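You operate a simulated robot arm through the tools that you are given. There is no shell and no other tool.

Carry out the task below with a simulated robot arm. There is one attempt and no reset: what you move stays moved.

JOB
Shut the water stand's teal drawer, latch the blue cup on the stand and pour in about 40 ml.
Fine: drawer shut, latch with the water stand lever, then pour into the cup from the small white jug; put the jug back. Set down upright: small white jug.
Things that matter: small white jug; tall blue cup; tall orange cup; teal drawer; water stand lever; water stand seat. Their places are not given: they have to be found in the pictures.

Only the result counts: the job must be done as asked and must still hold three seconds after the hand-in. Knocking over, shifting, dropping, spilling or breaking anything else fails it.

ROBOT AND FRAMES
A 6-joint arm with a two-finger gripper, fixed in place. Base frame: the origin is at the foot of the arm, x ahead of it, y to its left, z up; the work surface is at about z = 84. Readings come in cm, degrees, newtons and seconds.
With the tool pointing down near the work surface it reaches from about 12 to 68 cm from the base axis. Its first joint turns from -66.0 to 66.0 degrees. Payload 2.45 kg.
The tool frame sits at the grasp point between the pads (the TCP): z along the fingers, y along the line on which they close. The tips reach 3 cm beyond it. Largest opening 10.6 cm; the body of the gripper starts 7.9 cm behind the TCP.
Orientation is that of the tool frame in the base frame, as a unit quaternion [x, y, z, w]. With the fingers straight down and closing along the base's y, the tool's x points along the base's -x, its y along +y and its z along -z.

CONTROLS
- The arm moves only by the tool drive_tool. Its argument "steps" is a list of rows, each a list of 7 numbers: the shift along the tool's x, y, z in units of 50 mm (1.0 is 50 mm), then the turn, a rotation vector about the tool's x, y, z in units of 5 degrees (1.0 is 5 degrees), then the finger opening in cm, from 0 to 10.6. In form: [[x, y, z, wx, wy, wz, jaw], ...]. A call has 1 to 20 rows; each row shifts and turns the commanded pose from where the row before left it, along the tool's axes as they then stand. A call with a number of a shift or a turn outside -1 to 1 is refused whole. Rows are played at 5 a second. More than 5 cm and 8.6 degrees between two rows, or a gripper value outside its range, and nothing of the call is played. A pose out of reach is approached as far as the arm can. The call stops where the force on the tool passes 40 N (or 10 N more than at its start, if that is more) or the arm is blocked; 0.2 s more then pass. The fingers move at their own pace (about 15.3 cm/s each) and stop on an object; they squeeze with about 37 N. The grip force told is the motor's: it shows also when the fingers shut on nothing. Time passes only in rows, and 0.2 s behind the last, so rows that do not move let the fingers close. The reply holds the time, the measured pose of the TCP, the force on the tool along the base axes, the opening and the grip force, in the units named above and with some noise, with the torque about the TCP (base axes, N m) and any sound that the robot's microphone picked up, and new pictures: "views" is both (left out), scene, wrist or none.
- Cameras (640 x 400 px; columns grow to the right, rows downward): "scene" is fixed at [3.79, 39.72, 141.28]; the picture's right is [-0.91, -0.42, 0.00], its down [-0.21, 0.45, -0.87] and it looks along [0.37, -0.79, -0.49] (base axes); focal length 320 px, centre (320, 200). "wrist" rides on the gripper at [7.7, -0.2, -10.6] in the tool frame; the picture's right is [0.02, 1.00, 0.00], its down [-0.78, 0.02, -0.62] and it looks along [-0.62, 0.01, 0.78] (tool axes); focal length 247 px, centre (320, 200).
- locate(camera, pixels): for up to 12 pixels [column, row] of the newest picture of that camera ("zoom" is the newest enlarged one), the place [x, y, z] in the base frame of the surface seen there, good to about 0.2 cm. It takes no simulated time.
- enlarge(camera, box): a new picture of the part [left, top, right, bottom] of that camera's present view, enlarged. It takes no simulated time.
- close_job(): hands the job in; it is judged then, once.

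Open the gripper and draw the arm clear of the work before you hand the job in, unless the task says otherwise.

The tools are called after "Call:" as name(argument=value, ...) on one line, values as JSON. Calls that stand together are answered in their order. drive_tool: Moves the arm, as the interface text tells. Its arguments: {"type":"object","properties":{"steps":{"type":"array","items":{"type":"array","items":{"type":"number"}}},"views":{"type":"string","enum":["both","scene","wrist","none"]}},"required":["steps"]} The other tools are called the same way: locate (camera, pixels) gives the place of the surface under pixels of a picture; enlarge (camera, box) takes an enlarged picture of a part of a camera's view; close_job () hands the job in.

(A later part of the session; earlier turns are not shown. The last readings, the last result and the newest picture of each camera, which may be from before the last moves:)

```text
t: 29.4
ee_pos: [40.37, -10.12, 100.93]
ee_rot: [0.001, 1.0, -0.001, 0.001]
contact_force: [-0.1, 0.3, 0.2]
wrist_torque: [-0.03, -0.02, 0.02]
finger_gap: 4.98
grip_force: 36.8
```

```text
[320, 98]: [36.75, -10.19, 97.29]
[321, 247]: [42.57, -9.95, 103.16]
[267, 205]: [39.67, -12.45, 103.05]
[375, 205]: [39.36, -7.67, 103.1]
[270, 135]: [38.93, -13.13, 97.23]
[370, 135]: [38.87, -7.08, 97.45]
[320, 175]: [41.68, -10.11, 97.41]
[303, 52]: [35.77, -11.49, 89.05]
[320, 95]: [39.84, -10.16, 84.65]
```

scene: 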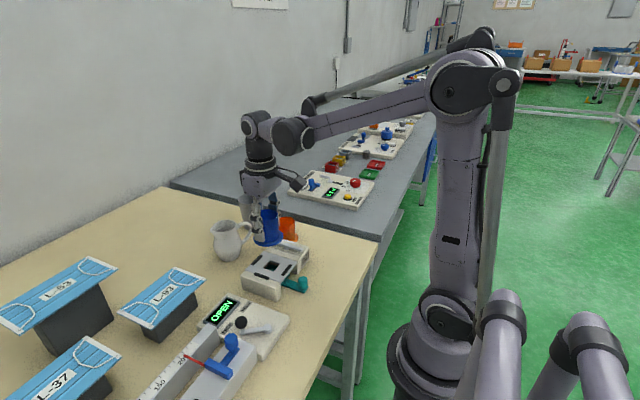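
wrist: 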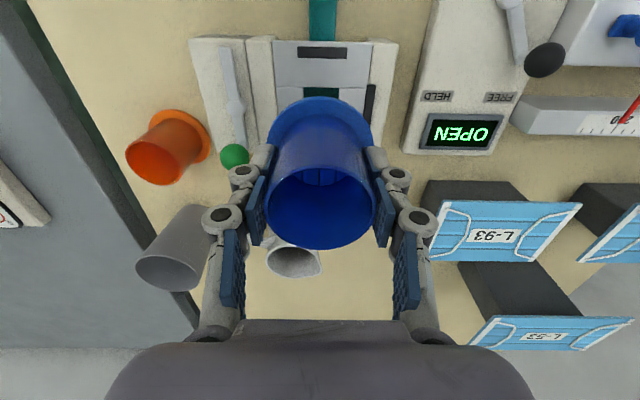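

Cup centre is (40.08,-10.1), bottom ≈96.8; seat ≈88.6. I lower 7.8 cm with a tiny correction, then continue in small steps.

Call:
drive_tool(steps=[[0.014, 0.016, 0.3, 0, 0, 0, 0], [0, 0, 0.4, 0, 0, 0, 0], [0, 0, 0.4, 0, 0, 0, 0], [0, 0, 0.3, 0, 0, 0, 0], [0, 0, 0.16, 0, 0, 0, 0], [0, 0, 0, 0, 0, 0, 0]])

Call:
enlarge(camera="scene", box=[230, 210, 330, 300])

```text
t: 30.8
ee_pos: [40.09, -10.06, 93.22]
ee_rot: [0.001, 1.0, -0.001, 0.001]
contact_force: [0.7, -0.1, 0.8]
wrist_torque: [-0.02, 0.0, -0.04]
finger_gap: 4.94
grip_force: 36.9
```

scene: 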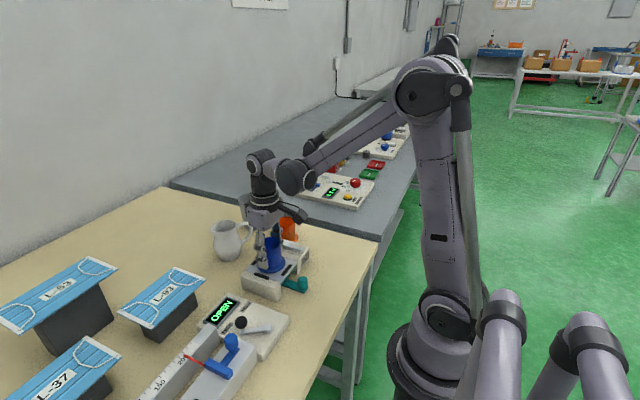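
wrist: 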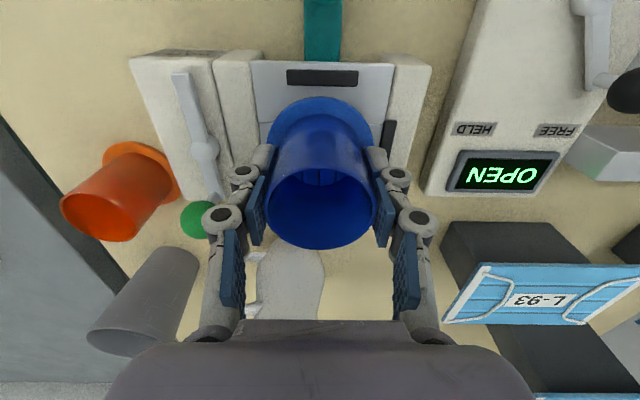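

```text
4.44 times, centred on (280, 255) of scene
```

zoom: 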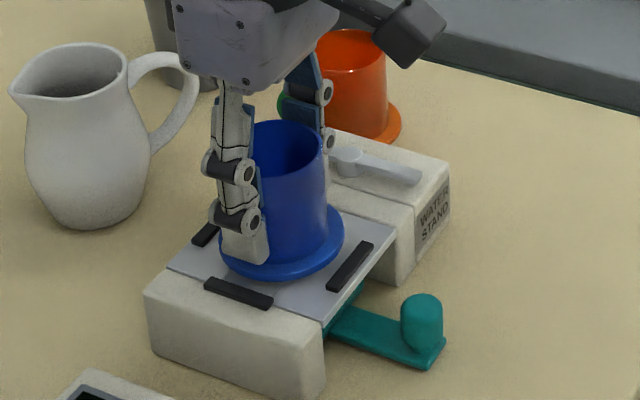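

The cup hovers just above the seat between the pads. I lower in 1 mm rows until contact.

Call:
drive_tool(steps=[[0, 0, 0.02, 0, 0, 0, 0], [0, 0, 0.02, 0, 0, 0, 0], [0, 0, 0.02, 0, 0, 0, 0], [0, 0, 0.02, 0, 0, 0, 0]], views="none")

```text
t: 31.8
ee_pos: [40.11, -10.0, 92.86]
ee_rot: [0.001, 1.0, -0.001, 0.002]
contact_force: [-0.4, -1.1, -0.6]
wrist_torque: [0.01, -0.01, -0.05]
finger_gap: 4.99
grip_force: 37.3
```

Call:
drive_tool(steps=[[0, 0, 0.02, 0, 0, 0, 0], [0, 0, 0.02, 0, 0, 0, 0], [0, 0, 0, 0, 0, 0, 0]], views="wrist")

Call:
enlarge(camera="scene", box=[240, 225, 320, 295])

```text
t: 32.6
ee_pos: [40.23, -10.02, 92.79]
ee_rot: [0.001, 1.0, -0.001, 0.001]
contact_force: [-0.6, -1.6, 5.1]
wrist_torque: [0.11, 0.02, 0.0]
finger_gap: 4.99
grip_force: 37.3
```

wrist: 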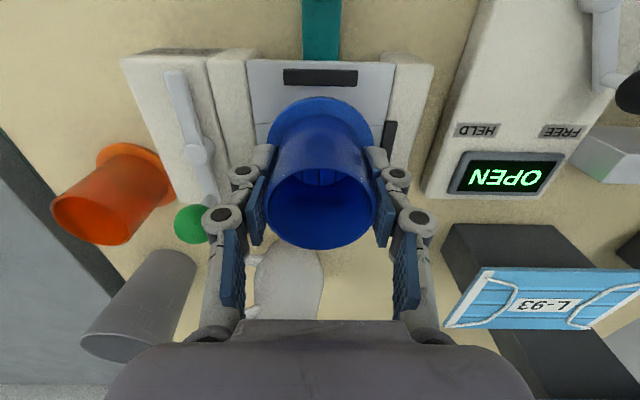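

```text
5.71 times, centred on (280, 260) of scene
```

zoom: 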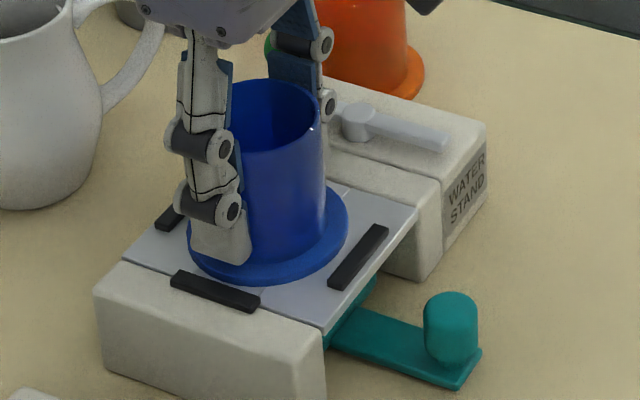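

Contact reads 5 N up, the cup stands on the seat. I open gradually and rise.

Call:
drive_tool(steps=[[0, 0, 0, 0, 0, 0, 5.4], [0, 0, 0, 0, 0, 0, 6.5], [0, 0, 0, 0, 0, 0, 8], [0, 0, 0, 0, 0, 0, 8], [0, 0, -0.5, 0, 0, 0, 8], [0, 0, -0.8, 0, 0, 0, 8], [0, 0, -0.8, 0, 0, 0, 8], [0, 0, -0.5, 0, 0, 0, 8], [0.6, 0, 0, 0, 0, 0, 8], [0, 0, 0, 0, 0, 0, 8]])

Call:
enlarge(camera="wrist", box=[220, 40, 420, 200])

Call:
enlarge(camera="scene", box=[240, 225, 320, 295])

```text
t: 34.8
ee_pos: [37.24, -9.8, 105.7]
ee_rot: [0.001, 1.0, -0.001, 0.001]
contact_force: [-0.2, 0.0, 0.5]
wrist_torque: [0.03, -0.02, 0.0]
finger_gap: 7.98
grip_force: 0.0
```

scene: 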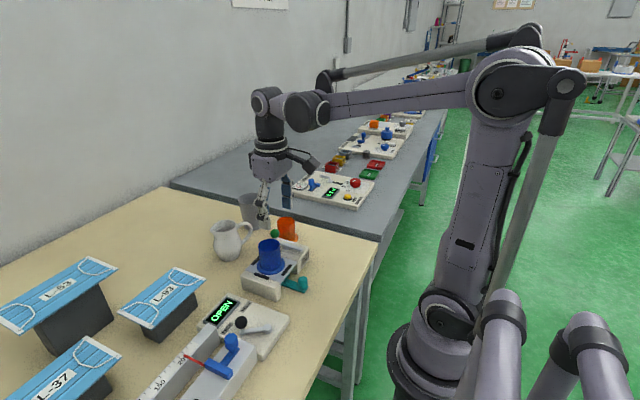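
wrist: 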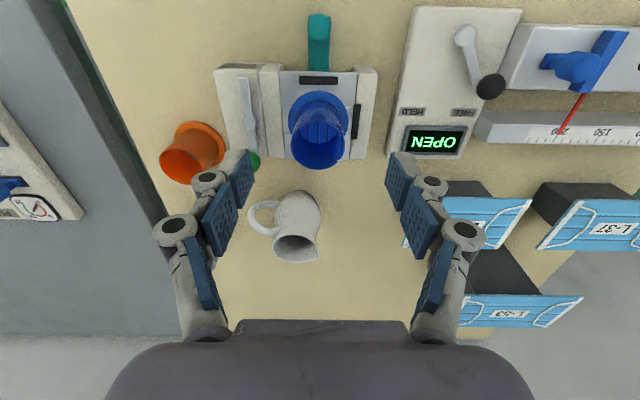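

```text
2.50 times, centred on (320, 120) of wrist
```

zoom: 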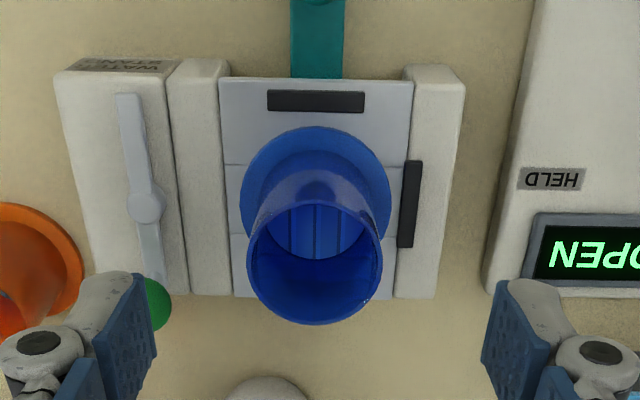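

```text
5.71 times, centred on (280, 260) of scene
```

zoom: 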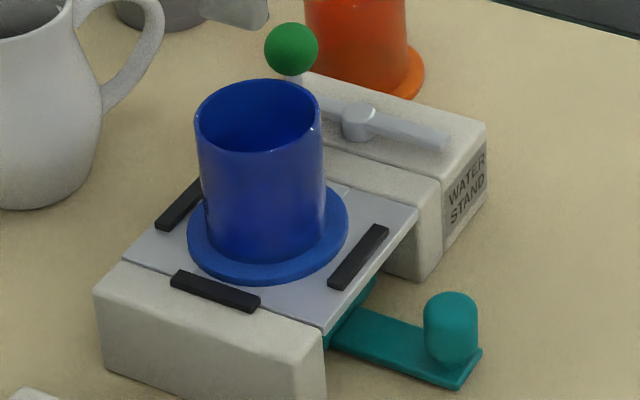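

The cup is well centred between the pads. Now the lever: I measure the green knob and hub.

Call:
locate(camera="zoom", pixels=[[291, 50], [270, 50], [315, 50], [291, 30], [291, 70], [293, 82], [360, 118], [440, 143], [260, 85], [268, 270], [215, 200], [330, 245]])

Call:
locate(camera="wrist", pixels=[[255, 160], [318, 92], [318, 167], [292, 130], [347, 130], [290, 115], [347, 115]])

```text
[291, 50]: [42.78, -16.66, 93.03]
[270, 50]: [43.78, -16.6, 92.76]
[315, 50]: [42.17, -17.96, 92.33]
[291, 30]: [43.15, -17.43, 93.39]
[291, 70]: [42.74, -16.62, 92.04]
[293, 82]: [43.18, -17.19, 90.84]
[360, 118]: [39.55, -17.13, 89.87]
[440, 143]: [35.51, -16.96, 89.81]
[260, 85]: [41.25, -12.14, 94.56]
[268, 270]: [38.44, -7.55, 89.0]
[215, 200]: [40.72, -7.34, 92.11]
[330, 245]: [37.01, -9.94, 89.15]
```

```text
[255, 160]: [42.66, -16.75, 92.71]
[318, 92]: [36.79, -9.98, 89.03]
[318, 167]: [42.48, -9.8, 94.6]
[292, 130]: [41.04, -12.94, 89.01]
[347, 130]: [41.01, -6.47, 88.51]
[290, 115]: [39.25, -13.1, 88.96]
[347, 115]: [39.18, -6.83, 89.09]
```

Knob centre ≈(43.2,-17.4,92.5), hub ≈(39.9,-17.4). I bring closed fingers beside the knob on its +y side at (43.4,-15.1), tips at z≈90.8.

Call:
drive_tool(steps=[[-0.6, -0.5, 0, 0, 0, 0, 0], [-0.62, -0.55, 0, 0, 0, 0, 0], [0, 0, 0.6, 0, 0, 0, 0], [0, 0, 0.7, 0, 0, 0, 0], [0, 0, 0.5, 0, 0, 0, 0], [0, 0, 0, 0, 0, 0, 0]])

Call:
enlarge(camera="scene", box=[230, 210, 330, 300])

```text
t: 36.2
ee_pos: [43.11, -15.42, 96.7]
ee_rot: [0.002, 1.0, -0.001, 0.002]
contact_force: [-0.2, -1.0, -0.3]
wrist_torque: [0.01, 0.01, 0.01]
finger_gap: 0.0
grip_force: 28.9
```

scene: 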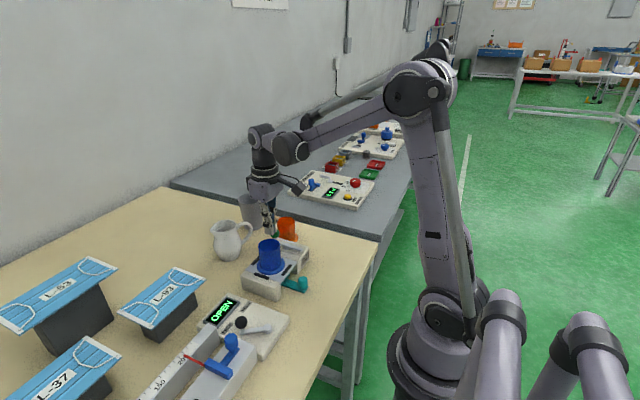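
wrist: 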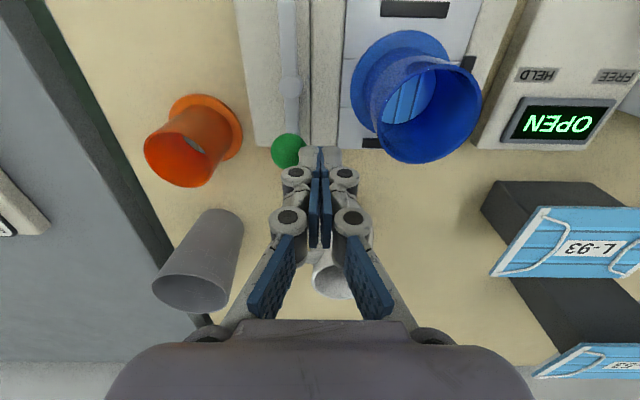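

```text
4.44 times, centred on (280, 255) of scene
```

zoom: 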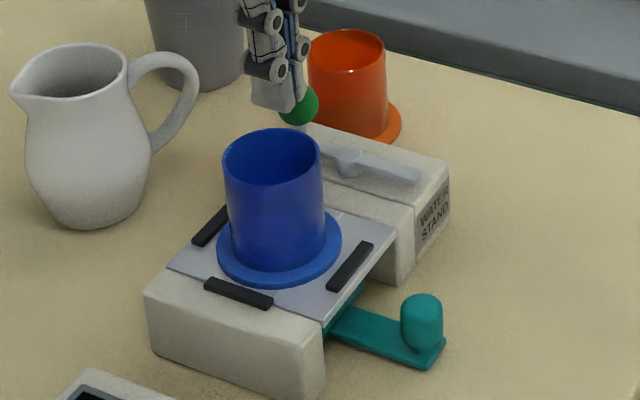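

I shift +y/+x 3 mm and descend the remaining 2.8 cm.

Call:
drive_tool(steps=[[-0.05, 0.07, 0, 0, 0, 0, 0], [0, 0, 0.3, 0, 0, 0, 0], [0, 0, 0.26, 0, 0, 0, 0], [0, 0, 0, 0, 0, 0, 0]], views="wrist")

Call:
enlarge(camera="scene", box=[230, 210, 330, 300])

```text
t: 37.2
ee_pos: [43.52, -14.88, 93.73]
ee_rot: [0.0, 1.0, -0.001, 0.001]
contact_force: [-0.5, 0.4, 0.9]
wrist_torque: [-0.01, -0.01, 0.0]
finger_gap: 0.02
grip_force: 28.3
```

wrist: 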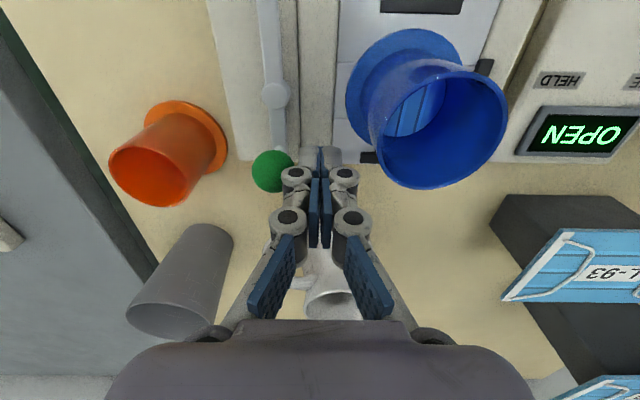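

```text
4.44 times, centred on (280, 255) of scene
```

zoom: 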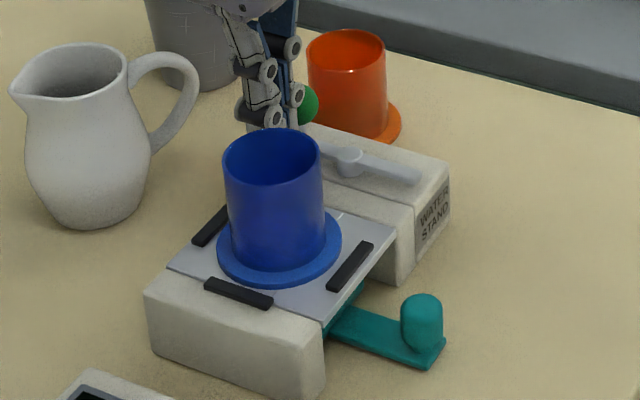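

Fingers are beside the knob. I push -y in 3 mm rows and watch the force.

Call:
drive_tool(steps=[[0, -0.06, 0, 0, 0, 0, 0], [0, -0.06, 0, 0, 0, 0, 0], [0, -0.06, 0, 0, 0, 0, 0], [0, -0.06, 0, 0, 0, 0, 0], [0, -0.06, 0, 0, 0, 0, 0], [0, -0.06, 0, 0, 0, 0, 0]], views="wrist")

Call:
enlarge(camera="scene", box=[230, 210, 330, 300])

```text
t: 38.6
ee_pos: [43.38, -16.64, 93.87]
ee_rot: [0.0, 1.0, 0.0, 0.001]
contact_force: [-0.1, -0.4, -0.1]
wrist_torque: [0.02, -0.04, -0.03]
finger_gap: 0.0
grip_force: 29.1
```

wrist: 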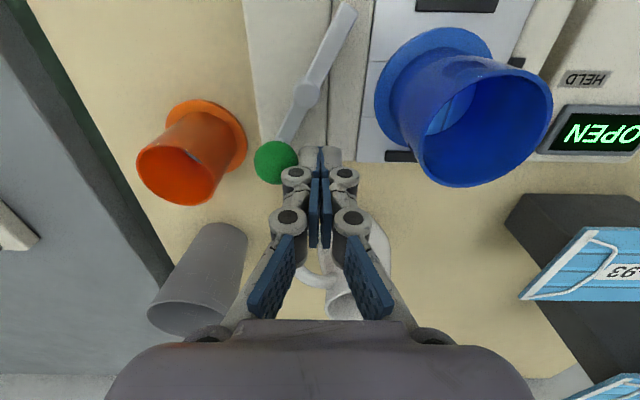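

```text
4.44 times, centred on (280, 255) of scene
```

zoom: 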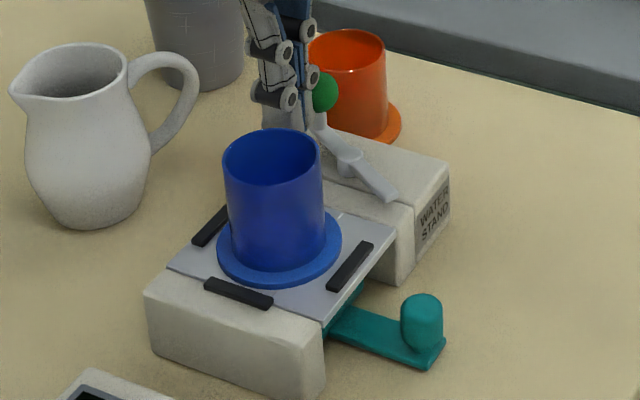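

The lever turns freely and its bare end swings toward the cup. I follow the arc around the hub for the knob.

Call:
drive_tool(steps=[[-0.096, -0.102, 0, 0, 0, 0, 0], [0.006, -0.11, 0, 0, 0, 0, 0], [-0.008, -0.146, 0, 0, 0, 0, 0], [0.074, -0.106, 0, 0, 0, 0, 0], [0.094, -0.148, 0, 0, 0, 0, 0]], views="wrist")

Call:
enlarge(camera="scene", box=[230, 210, 330, 300])

```text
t: 39.8
ee_pos: [43.01, -19.77, 93.86]
ee_rot: [0.001, 1.0, -0.001, 0.0]
contact_force: [0.1, 0.3, 0.7]
wrist_torque: [0.0, -0.02, 0.0]
finger_gap: 0.0
grip_force: 28.8
```

wrist: 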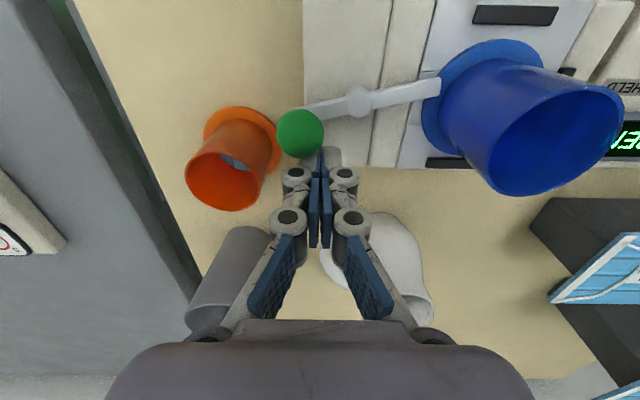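

```text
4.44 times, centred on (280, 255) of scene
```

zoom: 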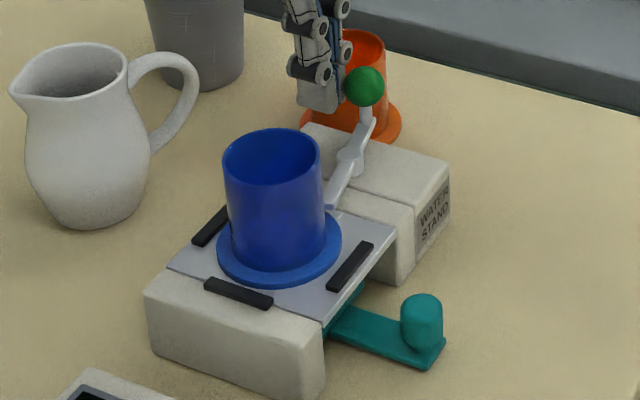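

The lever end is now about to overlap the flange. I continue the last part toward 90°, watching for a stop.

Call:
drive_tool(steps=[[0.056, -0.05, 0, 0, 0, 0, 0], [0.056, -0.04, 0, 0, 0, 0, 0], [0.057, -0.03, 0, 0, 0, 0, 0], [0.057, -0.02, 0, 0, 0, 0, 0]], views="wrist")

Call:
enlarge(camera="scene", box=[230, 210, 330, 300])

```text
t: 40.8
ee_pos: [42.22, -20.22, 93.9]
ee_rot: [-0.001, 1.0, 0.0, 0.004]
contact_force: [17.3, 3.8, 2.9]
wrist_torque: [0.06, -0.28, 0.08]
finger_gap: 0.0
grip_force: 28.6
```

wrist: 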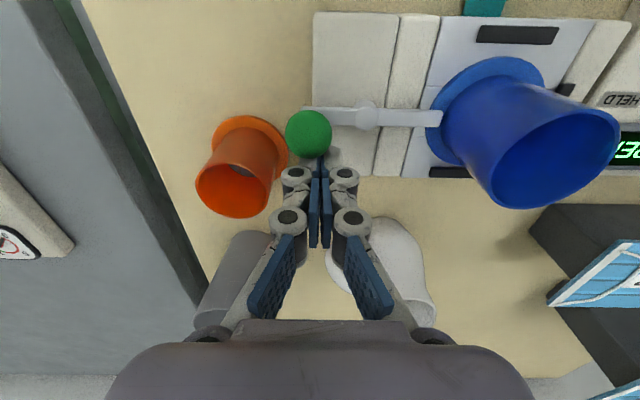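

```text
4.44 times, centred on (280, 255) of scene
```

zoom: 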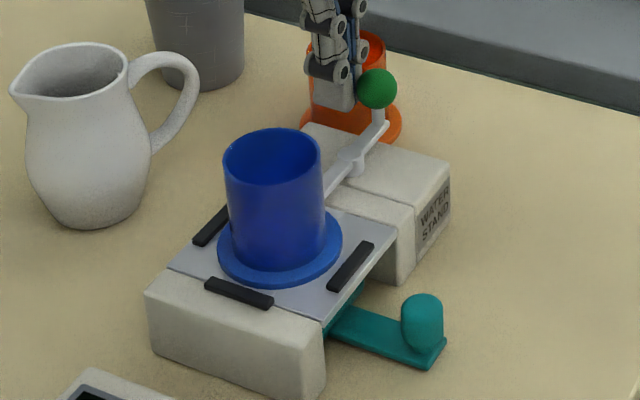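

A resisting force of 17 N along x appeared; I check the lever angle.

Call:
locate(camera="wrist", pixels=[[366, 115], [435, 118], [340, 116], [310, 135], [425, 118], [380, 116], [496, 60], [408, 110]])

Call:
enlarge(camera="wrist", box=[280, 40, 560, 220])

```text
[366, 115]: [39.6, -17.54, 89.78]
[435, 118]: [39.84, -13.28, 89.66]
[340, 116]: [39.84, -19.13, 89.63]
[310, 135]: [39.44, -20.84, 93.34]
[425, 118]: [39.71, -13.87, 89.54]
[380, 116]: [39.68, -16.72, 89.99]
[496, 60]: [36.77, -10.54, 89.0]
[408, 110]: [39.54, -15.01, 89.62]
```

```text
2.22 times, centred on (420, 130) of wrist
```

zoom: 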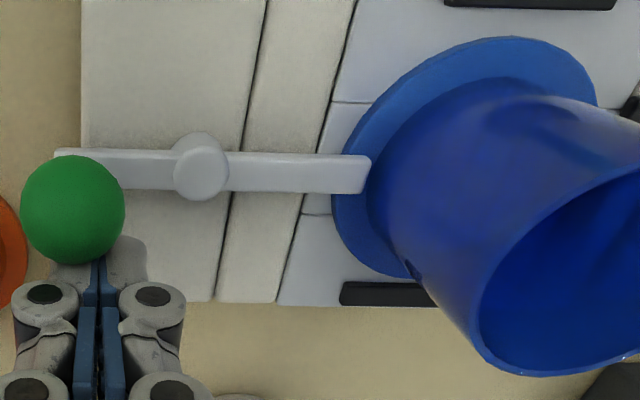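

The lever stands at about 90°, its end over the flange. I push slightly more to confirm it is at its stop.

Call:
drive_tool(steps=[[0.03, 0, 0, 0, 0, 0, 0], [0.02, 0, 0, 0, 0, 0, 0], [0, 0, 0, 0, 0, 0, 0]], views="none")

```text
t: 41.8
ee_pos: [42.32, -20.27, 93.88]
ee_rot: [-0.001, 1.0, 0.001, 0.009]
contact_force: [6.9, 0.3, -1.7]
wrist_torque: [0.02, -0.15, 0.04]
finger_gap: 0.0
grip_force: 28.2
stopped in row 3: the force on the tool passed its limit at 40 N (the readings are from after the stop); the commanded pose is now the measured one
```

It is at a hard stop. I back off, rise, straighten the tool and look at the latch and the jug.

Call:
drive_tool(steps=[[-0.2, 0, 0, 0, 0, 0, 0], [-0.1, 0, -0.4, 0, 0.2, 0, 0], [0, 0.2, -0.8, 0, 0, 0, 0], [0.5, 0.6, -0.8, 0, 0, 0, 6], [0.5, 0.6, -0.3, 0, 0, 0, 10], [0, 0, 0, 0, 0, 0, 10]])

Call:
enlarge(camera="wrist", box=[200, 40, 400, 280])

Call:
enlarge(camera="scene", box=[195, 185, 325, 285])

```text
refused: row 4 steps farther than a row can; nothing moved
```

```text
1.67 times, centred on (300, 160) of wrist
```

zoom: 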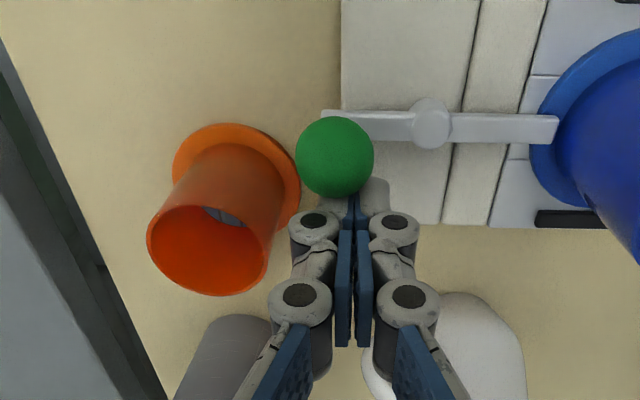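

```text
4.00 times, centred on (260, 235) of scene
```

zoom: 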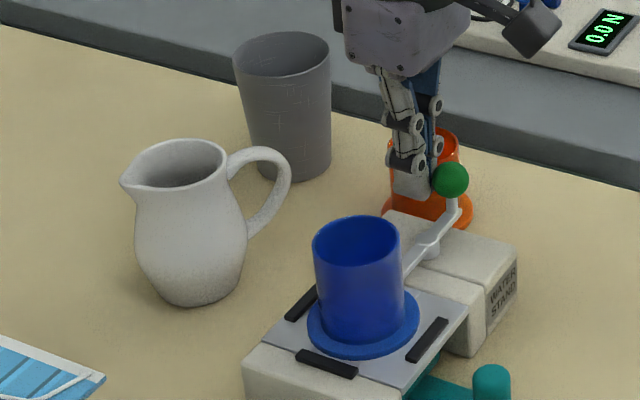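

The call was refused because row 4 was too long; nothing moved. I split the motion into smaller rows.

Call:
drive_tool(steps=[[-0.2, 0, 0, 0, 0, 0, 0], [-0.1, 0, -0.4, 0, 0.2, 0, 0], [0, 0.2, -0.8, 0, 0, 0, 0], [0.2, 0.4, -0.8, 0, 0, 0, 6], [0.4, 0.6, -0.3, 0, 0, 0, 10], [0.4, 0.5, 0, 0, 0, 0, 10], [0, 0, 0, 0, 0, 0, 10]])

Call:
enlarge(camera="wrist", box=[200, 40, 400, 280])

Call:
enlarge(camera="scene", box=[195, 185, 325, 285])

```text
t: 43.4
ee_pos: [38.61, -11.88, 105.64]
ee_rot: [0.0, 1.0, 0.001, 0.0]
contact_force: [0.0, -0.6, 0.9]
wrist_torque: [-0.02, 0.01, -0.03]
finger_gap: 9.99
grip_force: 0.1
```

scene: 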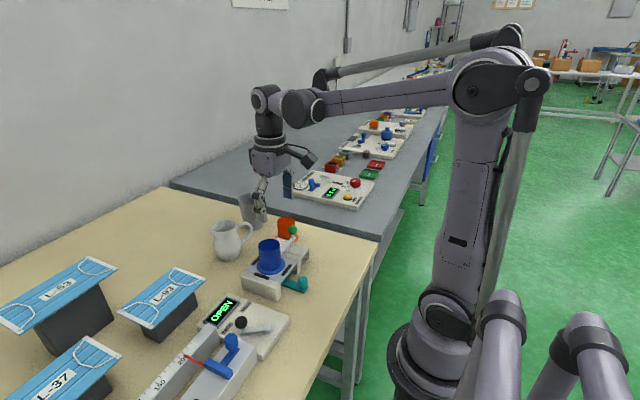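
wrist: 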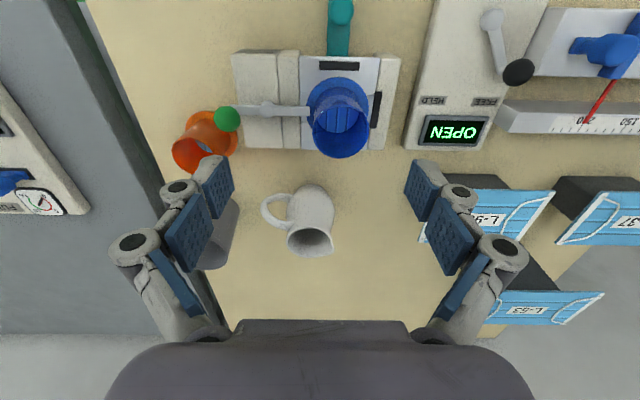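

```text
1.67 times, centred on (300, 160) of wrist
```

zoom: 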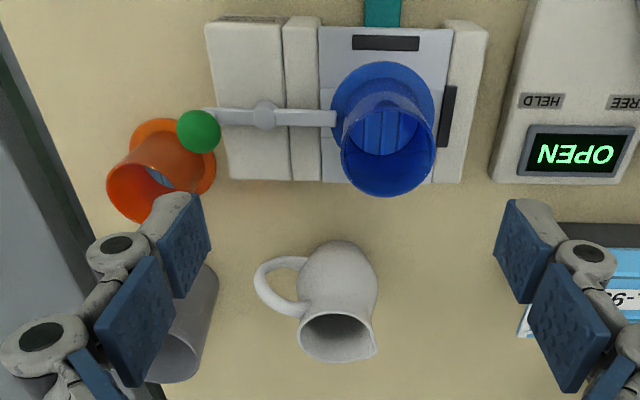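

```text
4.00 times, centred on (260, 235) of scene
```

zoom: 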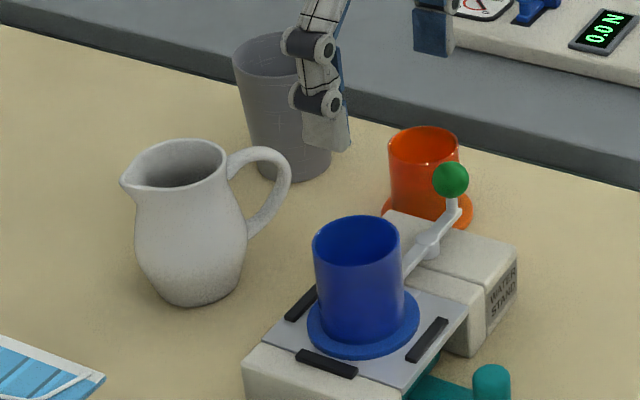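

The latch is across the flange. Now I measure the jug's rim, spout, handle and body.

Call:
locate(camera="zoom", pixels=[[124, 185], [225, 155], [180, 140], [190, 185], [137, 230], [245, 235], [190, 300], [155, 275], [260, 155], [288, 175], [262, 215], [185, 165]])

Call:
locate(camera="wrist", pixels=[[310, 232], [290, 240], [332, 238], [312, 256], [329, 255], [310, 190], [333, 205], [292, 205], [264, 210], [275, 197], [278, 222], [310, 243]])

```text
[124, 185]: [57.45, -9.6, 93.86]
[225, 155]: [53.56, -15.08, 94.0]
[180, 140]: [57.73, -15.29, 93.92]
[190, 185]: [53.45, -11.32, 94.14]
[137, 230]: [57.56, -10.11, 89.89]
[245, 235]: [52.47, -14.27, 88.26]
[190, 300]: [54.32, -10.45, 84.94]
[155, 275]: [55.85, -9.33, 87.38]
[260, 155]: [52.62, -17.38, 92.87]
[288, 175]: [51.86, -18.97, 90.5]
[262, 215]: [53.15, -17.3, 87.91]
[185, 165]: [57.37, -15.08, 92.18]
```

```text
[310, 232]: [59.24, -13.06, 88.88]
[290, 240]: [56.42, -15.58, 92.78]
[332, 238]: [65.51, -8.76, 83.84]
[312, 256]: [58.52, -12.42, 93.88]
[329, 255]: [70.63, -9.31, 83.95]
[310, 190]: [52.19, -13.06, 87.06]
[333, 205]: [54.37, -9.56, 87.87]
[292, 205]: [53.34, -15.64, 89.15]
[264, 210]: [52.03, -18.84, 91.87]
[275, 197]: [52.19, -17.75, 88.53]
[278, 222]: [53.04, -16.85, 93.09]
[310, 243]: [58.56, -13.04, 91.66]
```

The jug axis is at about (55.6,-12.75), belly radius ≈3.4, rim z≈94; the handle points to about (51.9,-19), so the spout heading is about 59°. I move above the jug, turning the tool 59° so the fingers straddle the body clear of handle and spout.

Call:
drive_tool(steps=[[-0.6, -0.03, 0, 0, 0, 0, 10.6], [-0.7, -0.03, 0, 0, 0, 0, 10.6], [-0.7, -0.03, 0, 0, 0, 0, 10.6], [-0.7, -0.04, 0, 0, 0, 0, 10.6], [-0.7, -0.04, 0, 0, 0, 0, 10.6], [0, 0, 0, 0, 0, -1, 10.6], [0, 0, 0, 0, 0, -1, 10.6], [0, 0, 0, 0, 0, -1, 10.6], [0, 0, 0, 0, 0, -1, 10.6], [0, 0, 0, 0, 0, -1, 10.6], [0, 0, 0, 0, 0, -1, 10.6], [0, 0, 0, 0, 0, -1, 10.6], [0, 0, 0, 0, 0, -1, 10.6], [0, 0, 0, 0, 0, -1, 10.6], [0, 0, 0, 0, 0, -1, 10.6], [0, 0, 0, 0, 0, -1, 10.6], [0, 0, 0, 0, 0, -0.8, 10.6], [0, 0, 0, 0, 0, 0, 10.6]])

Call:
enlarge(camera="wrist", box=[220, 60, 420, 260])

```text
t: 47.2
ee_pos: [55.75, -12.77, 105.34]
ee_rot: [-0.493, 0.87, 0.002, -0.001]
contact_force: [-0.4, -0.4, 0.1]
wrist_torque: [-0.02, 0.01, -0.01]
finger_gap: 10.59
grip_force: 0.0
```

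scene: 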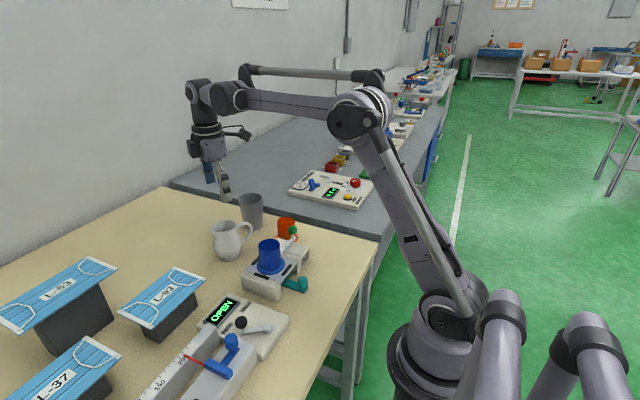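
wrist: 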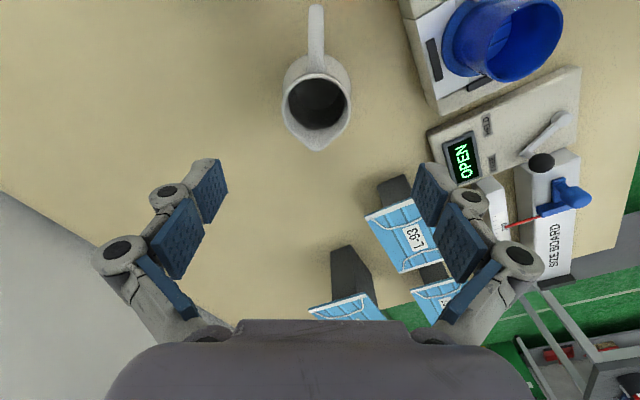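

```text
2.00 times, centred on (320, 160) of wrist
```

zoom: 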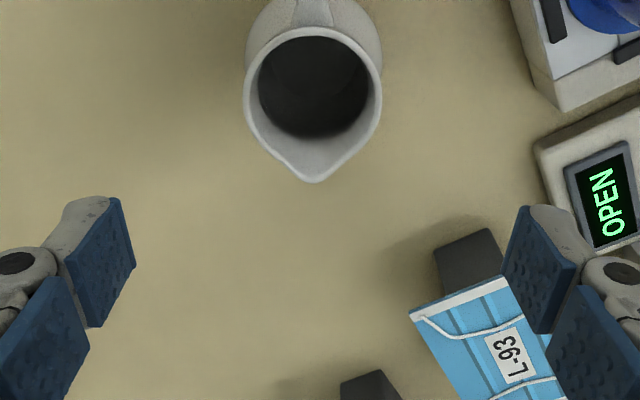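

The alignment is right: handle at (316,30), spout tip at (317,150), mid of fingers about column 318. I enlarge the jug mouth and locate the liquid surface and the rim.

Call:
enlarge(camera="wrist", box=[270, 0, 370, 160])

Call:
locate(camera="wrist", pixels=[[316, 100], [316, 122], [300, 100], [335, 100], [317, 148], [284, 105], [348, 105], [317, 74], [316, 84], [316, 40], [316, 10], [316, 130]])

```text
2.50 times, centred on (320, 80) of wrist
```

zoom: 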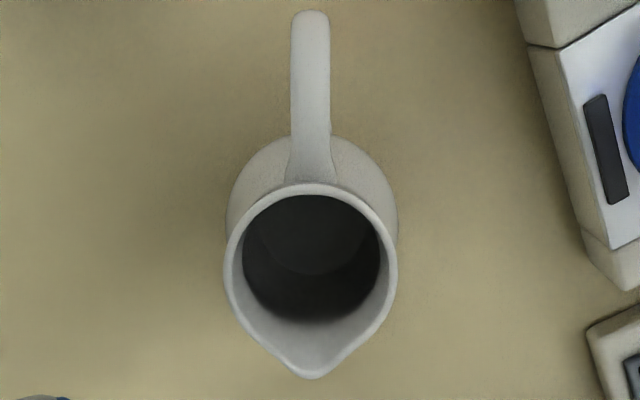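

```text
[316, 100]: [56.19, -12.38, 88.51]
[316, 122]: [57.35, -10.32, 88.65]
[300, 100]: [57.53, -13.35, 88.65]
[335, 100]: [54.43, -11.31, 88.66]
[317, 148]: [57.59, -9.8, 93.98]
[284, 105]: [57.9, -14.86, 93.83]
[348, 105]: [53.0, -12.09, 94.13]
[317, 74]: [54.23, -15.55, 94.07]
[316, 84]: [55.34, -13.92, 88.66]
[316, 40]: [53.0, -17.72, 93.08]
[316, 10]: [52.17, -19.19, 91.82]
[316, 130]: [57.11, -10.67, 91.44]
```

The liquid surface is flat at z≈88.65 and the rim at 94.0; the belly is widest (r≈3.5) at z≈87.5 around (55.7,-12.85). I descend to TCP z≈88.7 with the fingers straddling the body.

Call:
drive_tool(steps=[[0, 0, 0.6, 0, 0, 0, 10.6], [0, 0, 0.7, 0, 0, 0, 10.6], [0, 0, 0.7, 0, 0, 0, 10.6], [0, 0, 0.5, 0, 0, 0, 10.6], [0, 0, 0.3, 0, 0, 0, 10.6], [0, 0, 0, 0, 0, 0, 10.6]])

Call:
enlarge(camera="scene", box=[180, 180, 300, 280])

```text
t: 48.6
ee_pos: [55.65, -12.63, 91.48]
ee_rot: [-0.493, 0.87, 0.001, 0.0]
contact_force: [-0.7, 0.8, -0.4]
wrist_torque: [0.0, -0.05, 0.0]
finger_gap: 10.61
grip_force: 0.0
```

scene: 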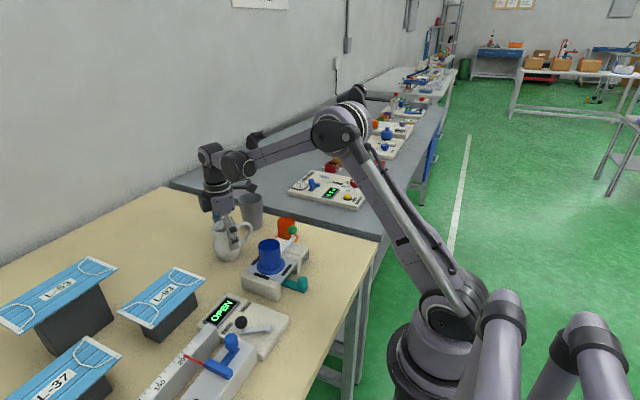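
wrist: 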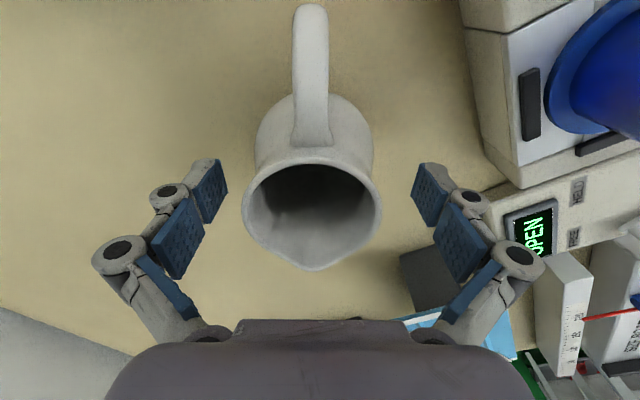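

```text
4.00 times, centred on (240, 230) of scene
```

zoom: 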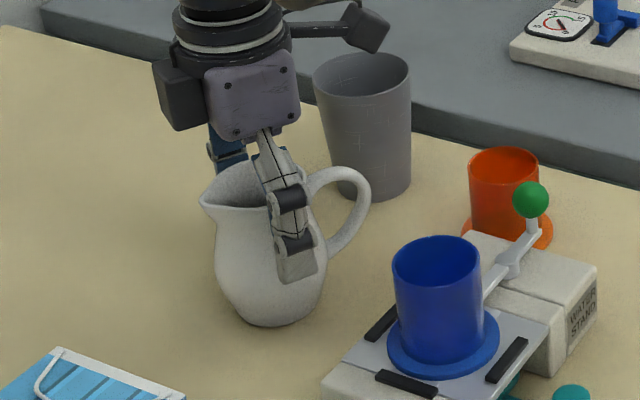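

The jug looks slightly left of the finger mid-line (rim centre column ≈312 vs 320). I locate the rim and belly to correct.

Call:
locate(camera="wrist", pixels=[[246, 200], [379, 200], [308, 269], [311, 160], [258, 145], [371, 140], [257, 160], [373, 165], [311, 8], [311, 100]])

```text
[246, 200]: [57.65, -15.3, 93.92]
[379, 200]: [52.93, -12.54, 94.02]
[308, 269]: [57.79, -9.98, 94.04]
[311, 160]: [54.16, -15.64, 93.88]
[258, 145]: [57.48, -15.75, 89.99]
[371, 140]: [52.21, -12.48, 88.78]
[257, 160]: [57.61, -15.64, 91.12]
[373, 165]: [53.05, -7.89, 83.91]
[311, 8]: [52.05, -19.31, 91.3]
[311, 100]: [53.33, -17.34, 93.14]
```

The jug axis lies 0.3 cm to the tool's -y side. I correct that, descend the last 2.8 cm and close.

Call:
drive_tool(steps=[[0, -0.06, 0, 0, 0, 0, 10.6], [0, 0, 0.3, 0, 0, 0, 10.6], [0, 0, 0.26, 0, 0, 0, 10.6], [0, 0, 0, 0, 0, 0, 10.6], [0, 0, 0, 0, 0, 0, 8.5], [0, 0, 0, 0, 0, 0, 7.6], [0, 0, 0, 0, 0, 0, 7.3]], views="wrist")

```text
t: 50.2
ee_pos: [55.78, -12.71, 88.51]
ee_rot: [-0.492, 0.87, 0.001, 0.0]
contact_force: [1.4, -0.9, 2.2]
wrist_torque: [-0.05, 0.04, 0.02]
finger_gap: 7.4
grip_force: 36.7
```

wrist: 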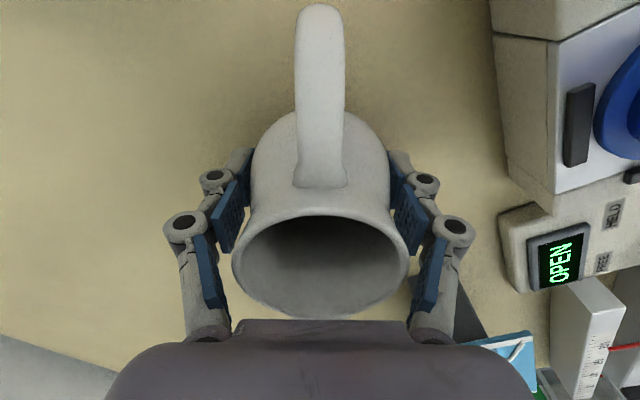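

Firm contact at gap 7.4. I command full closure, then lift 1.5 cm and watch the readings.

Call:
drive_tool(steps=[[0, 0, 0, 0, 0, 0, 0], [0, 0, 0, 0, 0, 0, 0], [0, 0, 0, 0, 0, 0, 0]], views="none")

Call:
drive_tool(steps=[[0, 0, -0.1, 0, 0, 0, 0], [0, 0, -0.1, 0, 0, 0, 0], [0, 0, -0.1, 0, 0, 0, 0], [0, 0, 0, 0, 0, 0, 0], [0, 0, 0, 0, 0, 0, 0]], views="both")

```text
t: 51.0
ee_pos: [55.79, -12.74, 88.64]
ee_rot: [-0.492, 0.87, 0.0, -0.001]
contact_force: [2.1, -0.8, 4.8]
wrist_torque: [0.01, -0.04, 0.0]
finger_gap: 7.38
grip_force: 36.7
```

```text
t: 52.2
ee_pos: [55.83, -12.81, 90.14]
ee_rot: [-0.493, 0.87, 0.001, 0.0]
contact_force: [1.1, -0.3, -4.3]
wrist_torque: [-0.03, 0.01, 0.03]
finger_gap: 7.41
grip_force: 36.8
```

scene: 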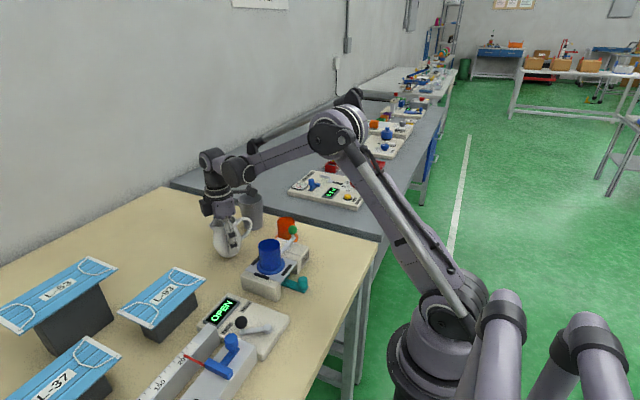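
wrist: 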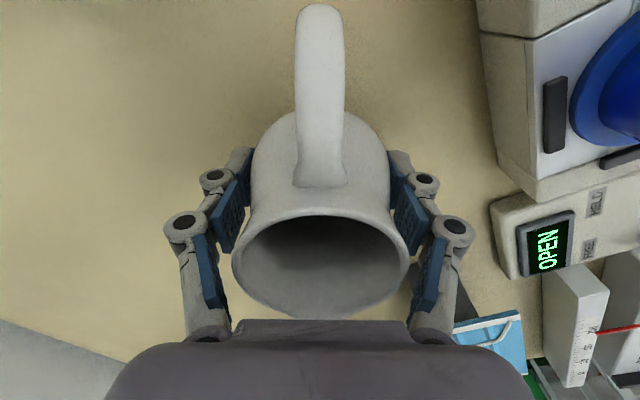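

The jug is lifted, weight reading ≈4.3 N down. I raise it to z≈104 and carry it to (36.4,-16.2), so its spout (heading ≈60°) will point at the cup while the jug stays clear of lever knob and cup.

Call:
drive_tool(steps=[[0, 0, -0.3, 0, 0, 0, 0], [0, 0, -0.5, 0, 0, 0, 0], [0, 0, -0.5, 0, 0, 0, 0], [0, 0, -0.5, 0, 0, 0, 0], [0, 0, -0.5, 0, 0, 0, 0], [0, 0, -0.47, 0, 0, 0, 0], [0.16, 0.18, 0, 0, 0, 0, 0], [0.3, 0.35, 0, 0, 0, 0, 0], [0.33, 0.38, 0, 0, 0, 0, 0], [0.33, 0.38, 0, 0, 0, 0, 0], [0.33, 0.38, 0, 0, 0, 0, 0], [0.33, 0.38, 0, 0, 0, 0, 0], [0.33, 0.38, 0, 0, 0, 0, 0], [0.3, 0.35, 0, 0, 0, 0, 0], [0.17, 0.195, 0, 0, 0, 0, 0], [0, 0, 0, 0, 0, 0, 0], [0, 0, 0, 0, 0, 0, 0]])

```text
t: 55.8
ee_pos: [36.49, -16.2, 103.85]
ee_rot: [-0.492, 0.87, 0.0, 0.0]
contact_force: [0.8, -0.7, -3.7]
wrist_torque: [0.05, -0.03, 0.0]
finger_gap: 7.4
grip_force: 36.9
```

scene: 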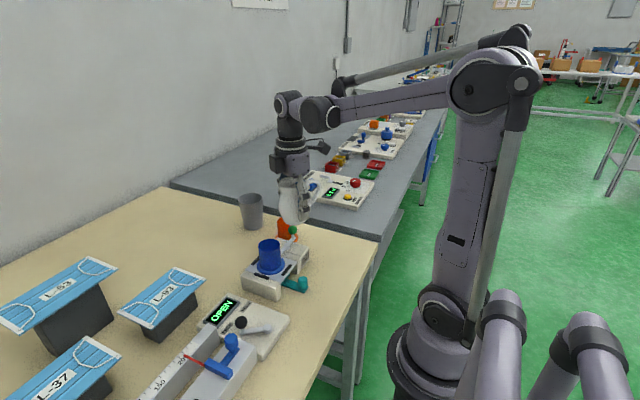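
wrist: 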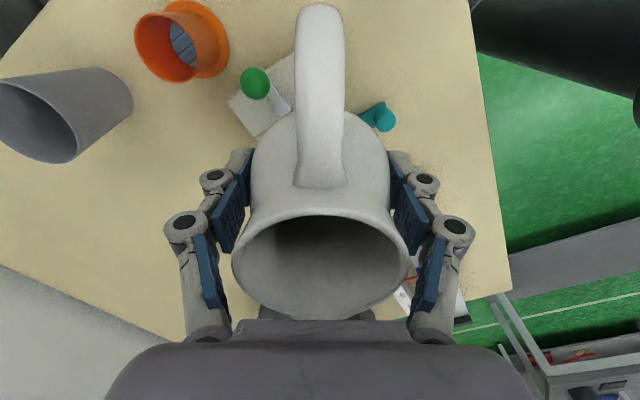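

The jug is over the stand area. I take a few still readings to average the weight before pouring.

Call:
drive_tool(steps=[[0, 0, 0, 0, 0, 0, 0]], views="none")

Call:
drive_tool(steps=[[0, 0, 0, 0, 0, 0, 0]], views="none")

Call:
drive_tool(steps=[[0, 0, 0, 0, 0, 0, 0]], views="none")

Call:
drive_tool(steps=[[0, 0, 0, 0, 0, 0, 0]], views="none")

Call:
drive_tool(steps=[[0, 0, 0, 0, 0, 0, 0]], views="none")

Call:
drive_tool(steps=[[0, 0, 0, 0, 0, 0, 0]], views="none")

Call:
enlarge(camera="scene", box=[230, 160, 340, 300])

```text
t: 56.2
ee_pos: [36.5, -16.14, 103.94]
ee_rot: [-0.492, 0.87, 0.0, -0.001]
contact_force: [0.1, 0.3, -3.6]
wrist_torque: [0.02, -0.02, 0.03]
finger_gap: 7.39
grip_force: 36.7
```

```text
t: 56.6
ee_pos: [36.55, -16.08, 103.96]
ee_rot: [-0.493, 0.87, 0.001, 0.0]
contact_force: [-0.8, -0.8, -3.8]
wrist_torque: [-0.01, -0.03, -0.03]
finger_gap: 7.4
grip_force: 36.9
```

```text
t: 57.0
ee_pos: [36.47, -16.13, 103.95]
ee_rot: [-0.493, 0.87, 0.001, 0.0]
contact_force: [0.4, -0.1, -2.7]
wrist_torque: [0.0, -0.01, -0.03]
finger_gap: 7.37
grip_force: 36.9
```

```text
t: 57.4
ee_pos: [36.39, -16.1, 103.87]
ee_rot: [-0.493, 0.87, 0.001, -0.001]
contact_force: [0.4, 0.1, -3.6]
wrist_torque: [0.02, 0.02, 0.03]
finger_gap: 7.41
grip_force: 37.4
```

```text
t: 57.8
ee_pos: [36.39, -16.09, 103.95]
ee_rot: [-0.493, 0.87, 0.001, -0.001]
contact_force: [-0.5, 0.5, -5.2]
wrist_torque: [0.06, 0.02, 0.0]
finger_gap: 7.37
grip_force: 37.0
```

```text
t: 58.2
ee_pos: [36.57, -16.18, 104.01]
ee_rot: [-0.492, 0.871, 0.001, -0.001]
contact_force: [0.2, 0.3, -3.9]
wrist_torque: [0.0, -0.04, 0.01]
finger_gap: 7.39
grip_force: 37.2
```

```text
2.86 times, centred on (285, 230) of scene
```

zoom: 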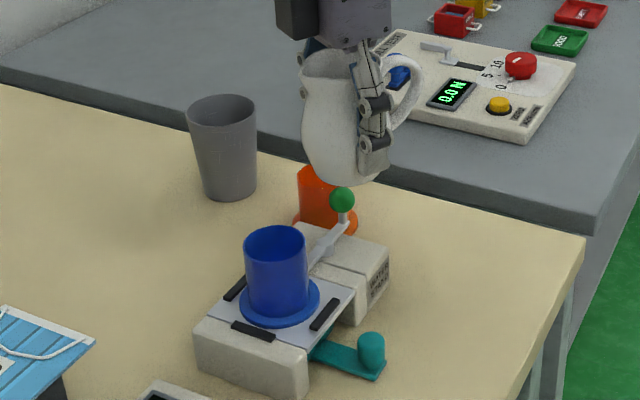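

The weight averages about 3.8 N but the noise is too large to meter by; I will meter by the liquid levels instead. The spout line passes through the cup centre to within 1 mm, so I begin tilting (about the finger line) to 30°, still high up.

Call:
drive_tool(steps=[[0, 0, 0, 0, 0.4, 0, 0], [0, 0, 0, 0, 0.6, 0, 0], [0, 0, 0, 0, 0.6, 0, 0], [0, 0, 0, 0, 0.6, 0, 0], [0, 0, 0, 0, 0.6, 0, 0], [0, 0, 0, 0, 0.6, 0, 0], [0, 0, 0, 0, 0.6, 0, 0], [0, 0, 0, 0, 0.6, 0, 0], [0, 0, 0, 0, 0.6, 0, 0], [0, 0, 0, 0, 0.6, 0, 0], [0, 0, 0, 0, 0.2, 0, 0], [0, 0, 0, 0, 0, 0, 0]])

Call:
enlarge(camera="scene", box=[230, 160, 340, 300])

```text
t: 60.8
ee_pos: [36.49, -16.28, 104.11]
ee_rot: [-0.476, 0.84, -0.127, -0.227]
contact_force: [0.1, -0.6, -2.9]
wrist_torque: [0.02, 0.01, -0.03]
finger_gap: 7.41
grip_force: 36.7
```

scene: 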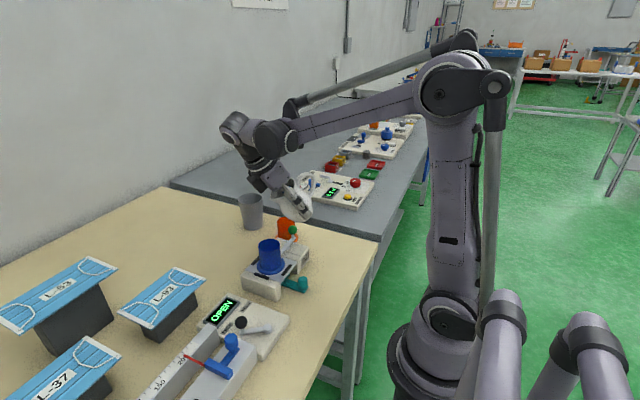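
wrist: 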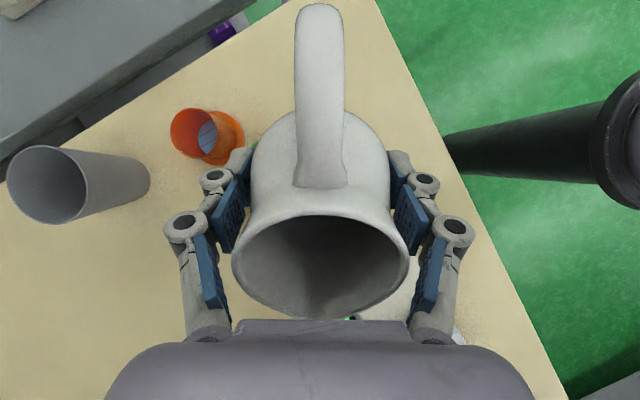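

```text
2.86 times, centred on (285, 230) of scene
```

zoom: 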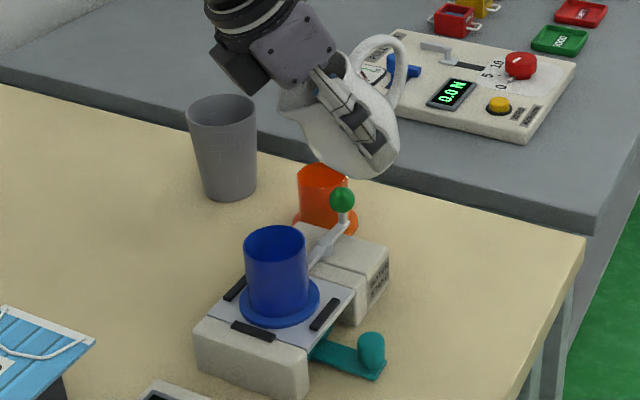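

Tilt is 30° with no slipping in the grip. I locate the lip and the liquid visible in the mouth.

Call:
locate(camera="wrist", pixels=[[318, 316], [318, 300], [318, 285], [318, 270], [318, 255], [318, 240], [318, 228], [318, 217], [260, 280], [385, 270], [236, 255], [405, 255]])

Call:
enlarge(camera="wrist", box=[220, 200, 420, 330])

```text
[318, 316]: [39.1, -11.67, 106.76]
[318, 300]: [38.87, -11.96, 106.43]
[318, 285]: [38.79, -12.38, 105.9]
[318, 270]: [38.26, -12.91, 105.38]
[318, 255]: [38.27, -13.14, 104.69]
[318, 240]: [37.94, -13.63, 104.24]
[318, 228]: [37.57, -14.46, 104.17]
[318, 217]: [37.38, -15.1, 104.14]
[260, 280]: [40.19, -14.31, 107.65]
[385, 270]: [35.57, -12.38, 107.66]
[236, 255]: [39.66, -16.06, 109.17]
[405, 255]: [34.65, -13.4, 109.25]
```

```text
3.08 times, centred on (320, 265) of wrist
```

zoom: 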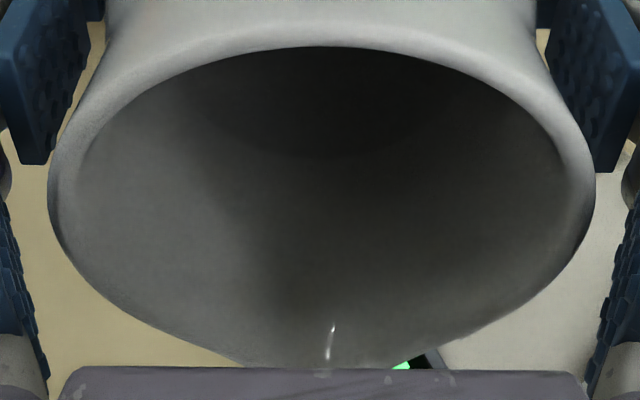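

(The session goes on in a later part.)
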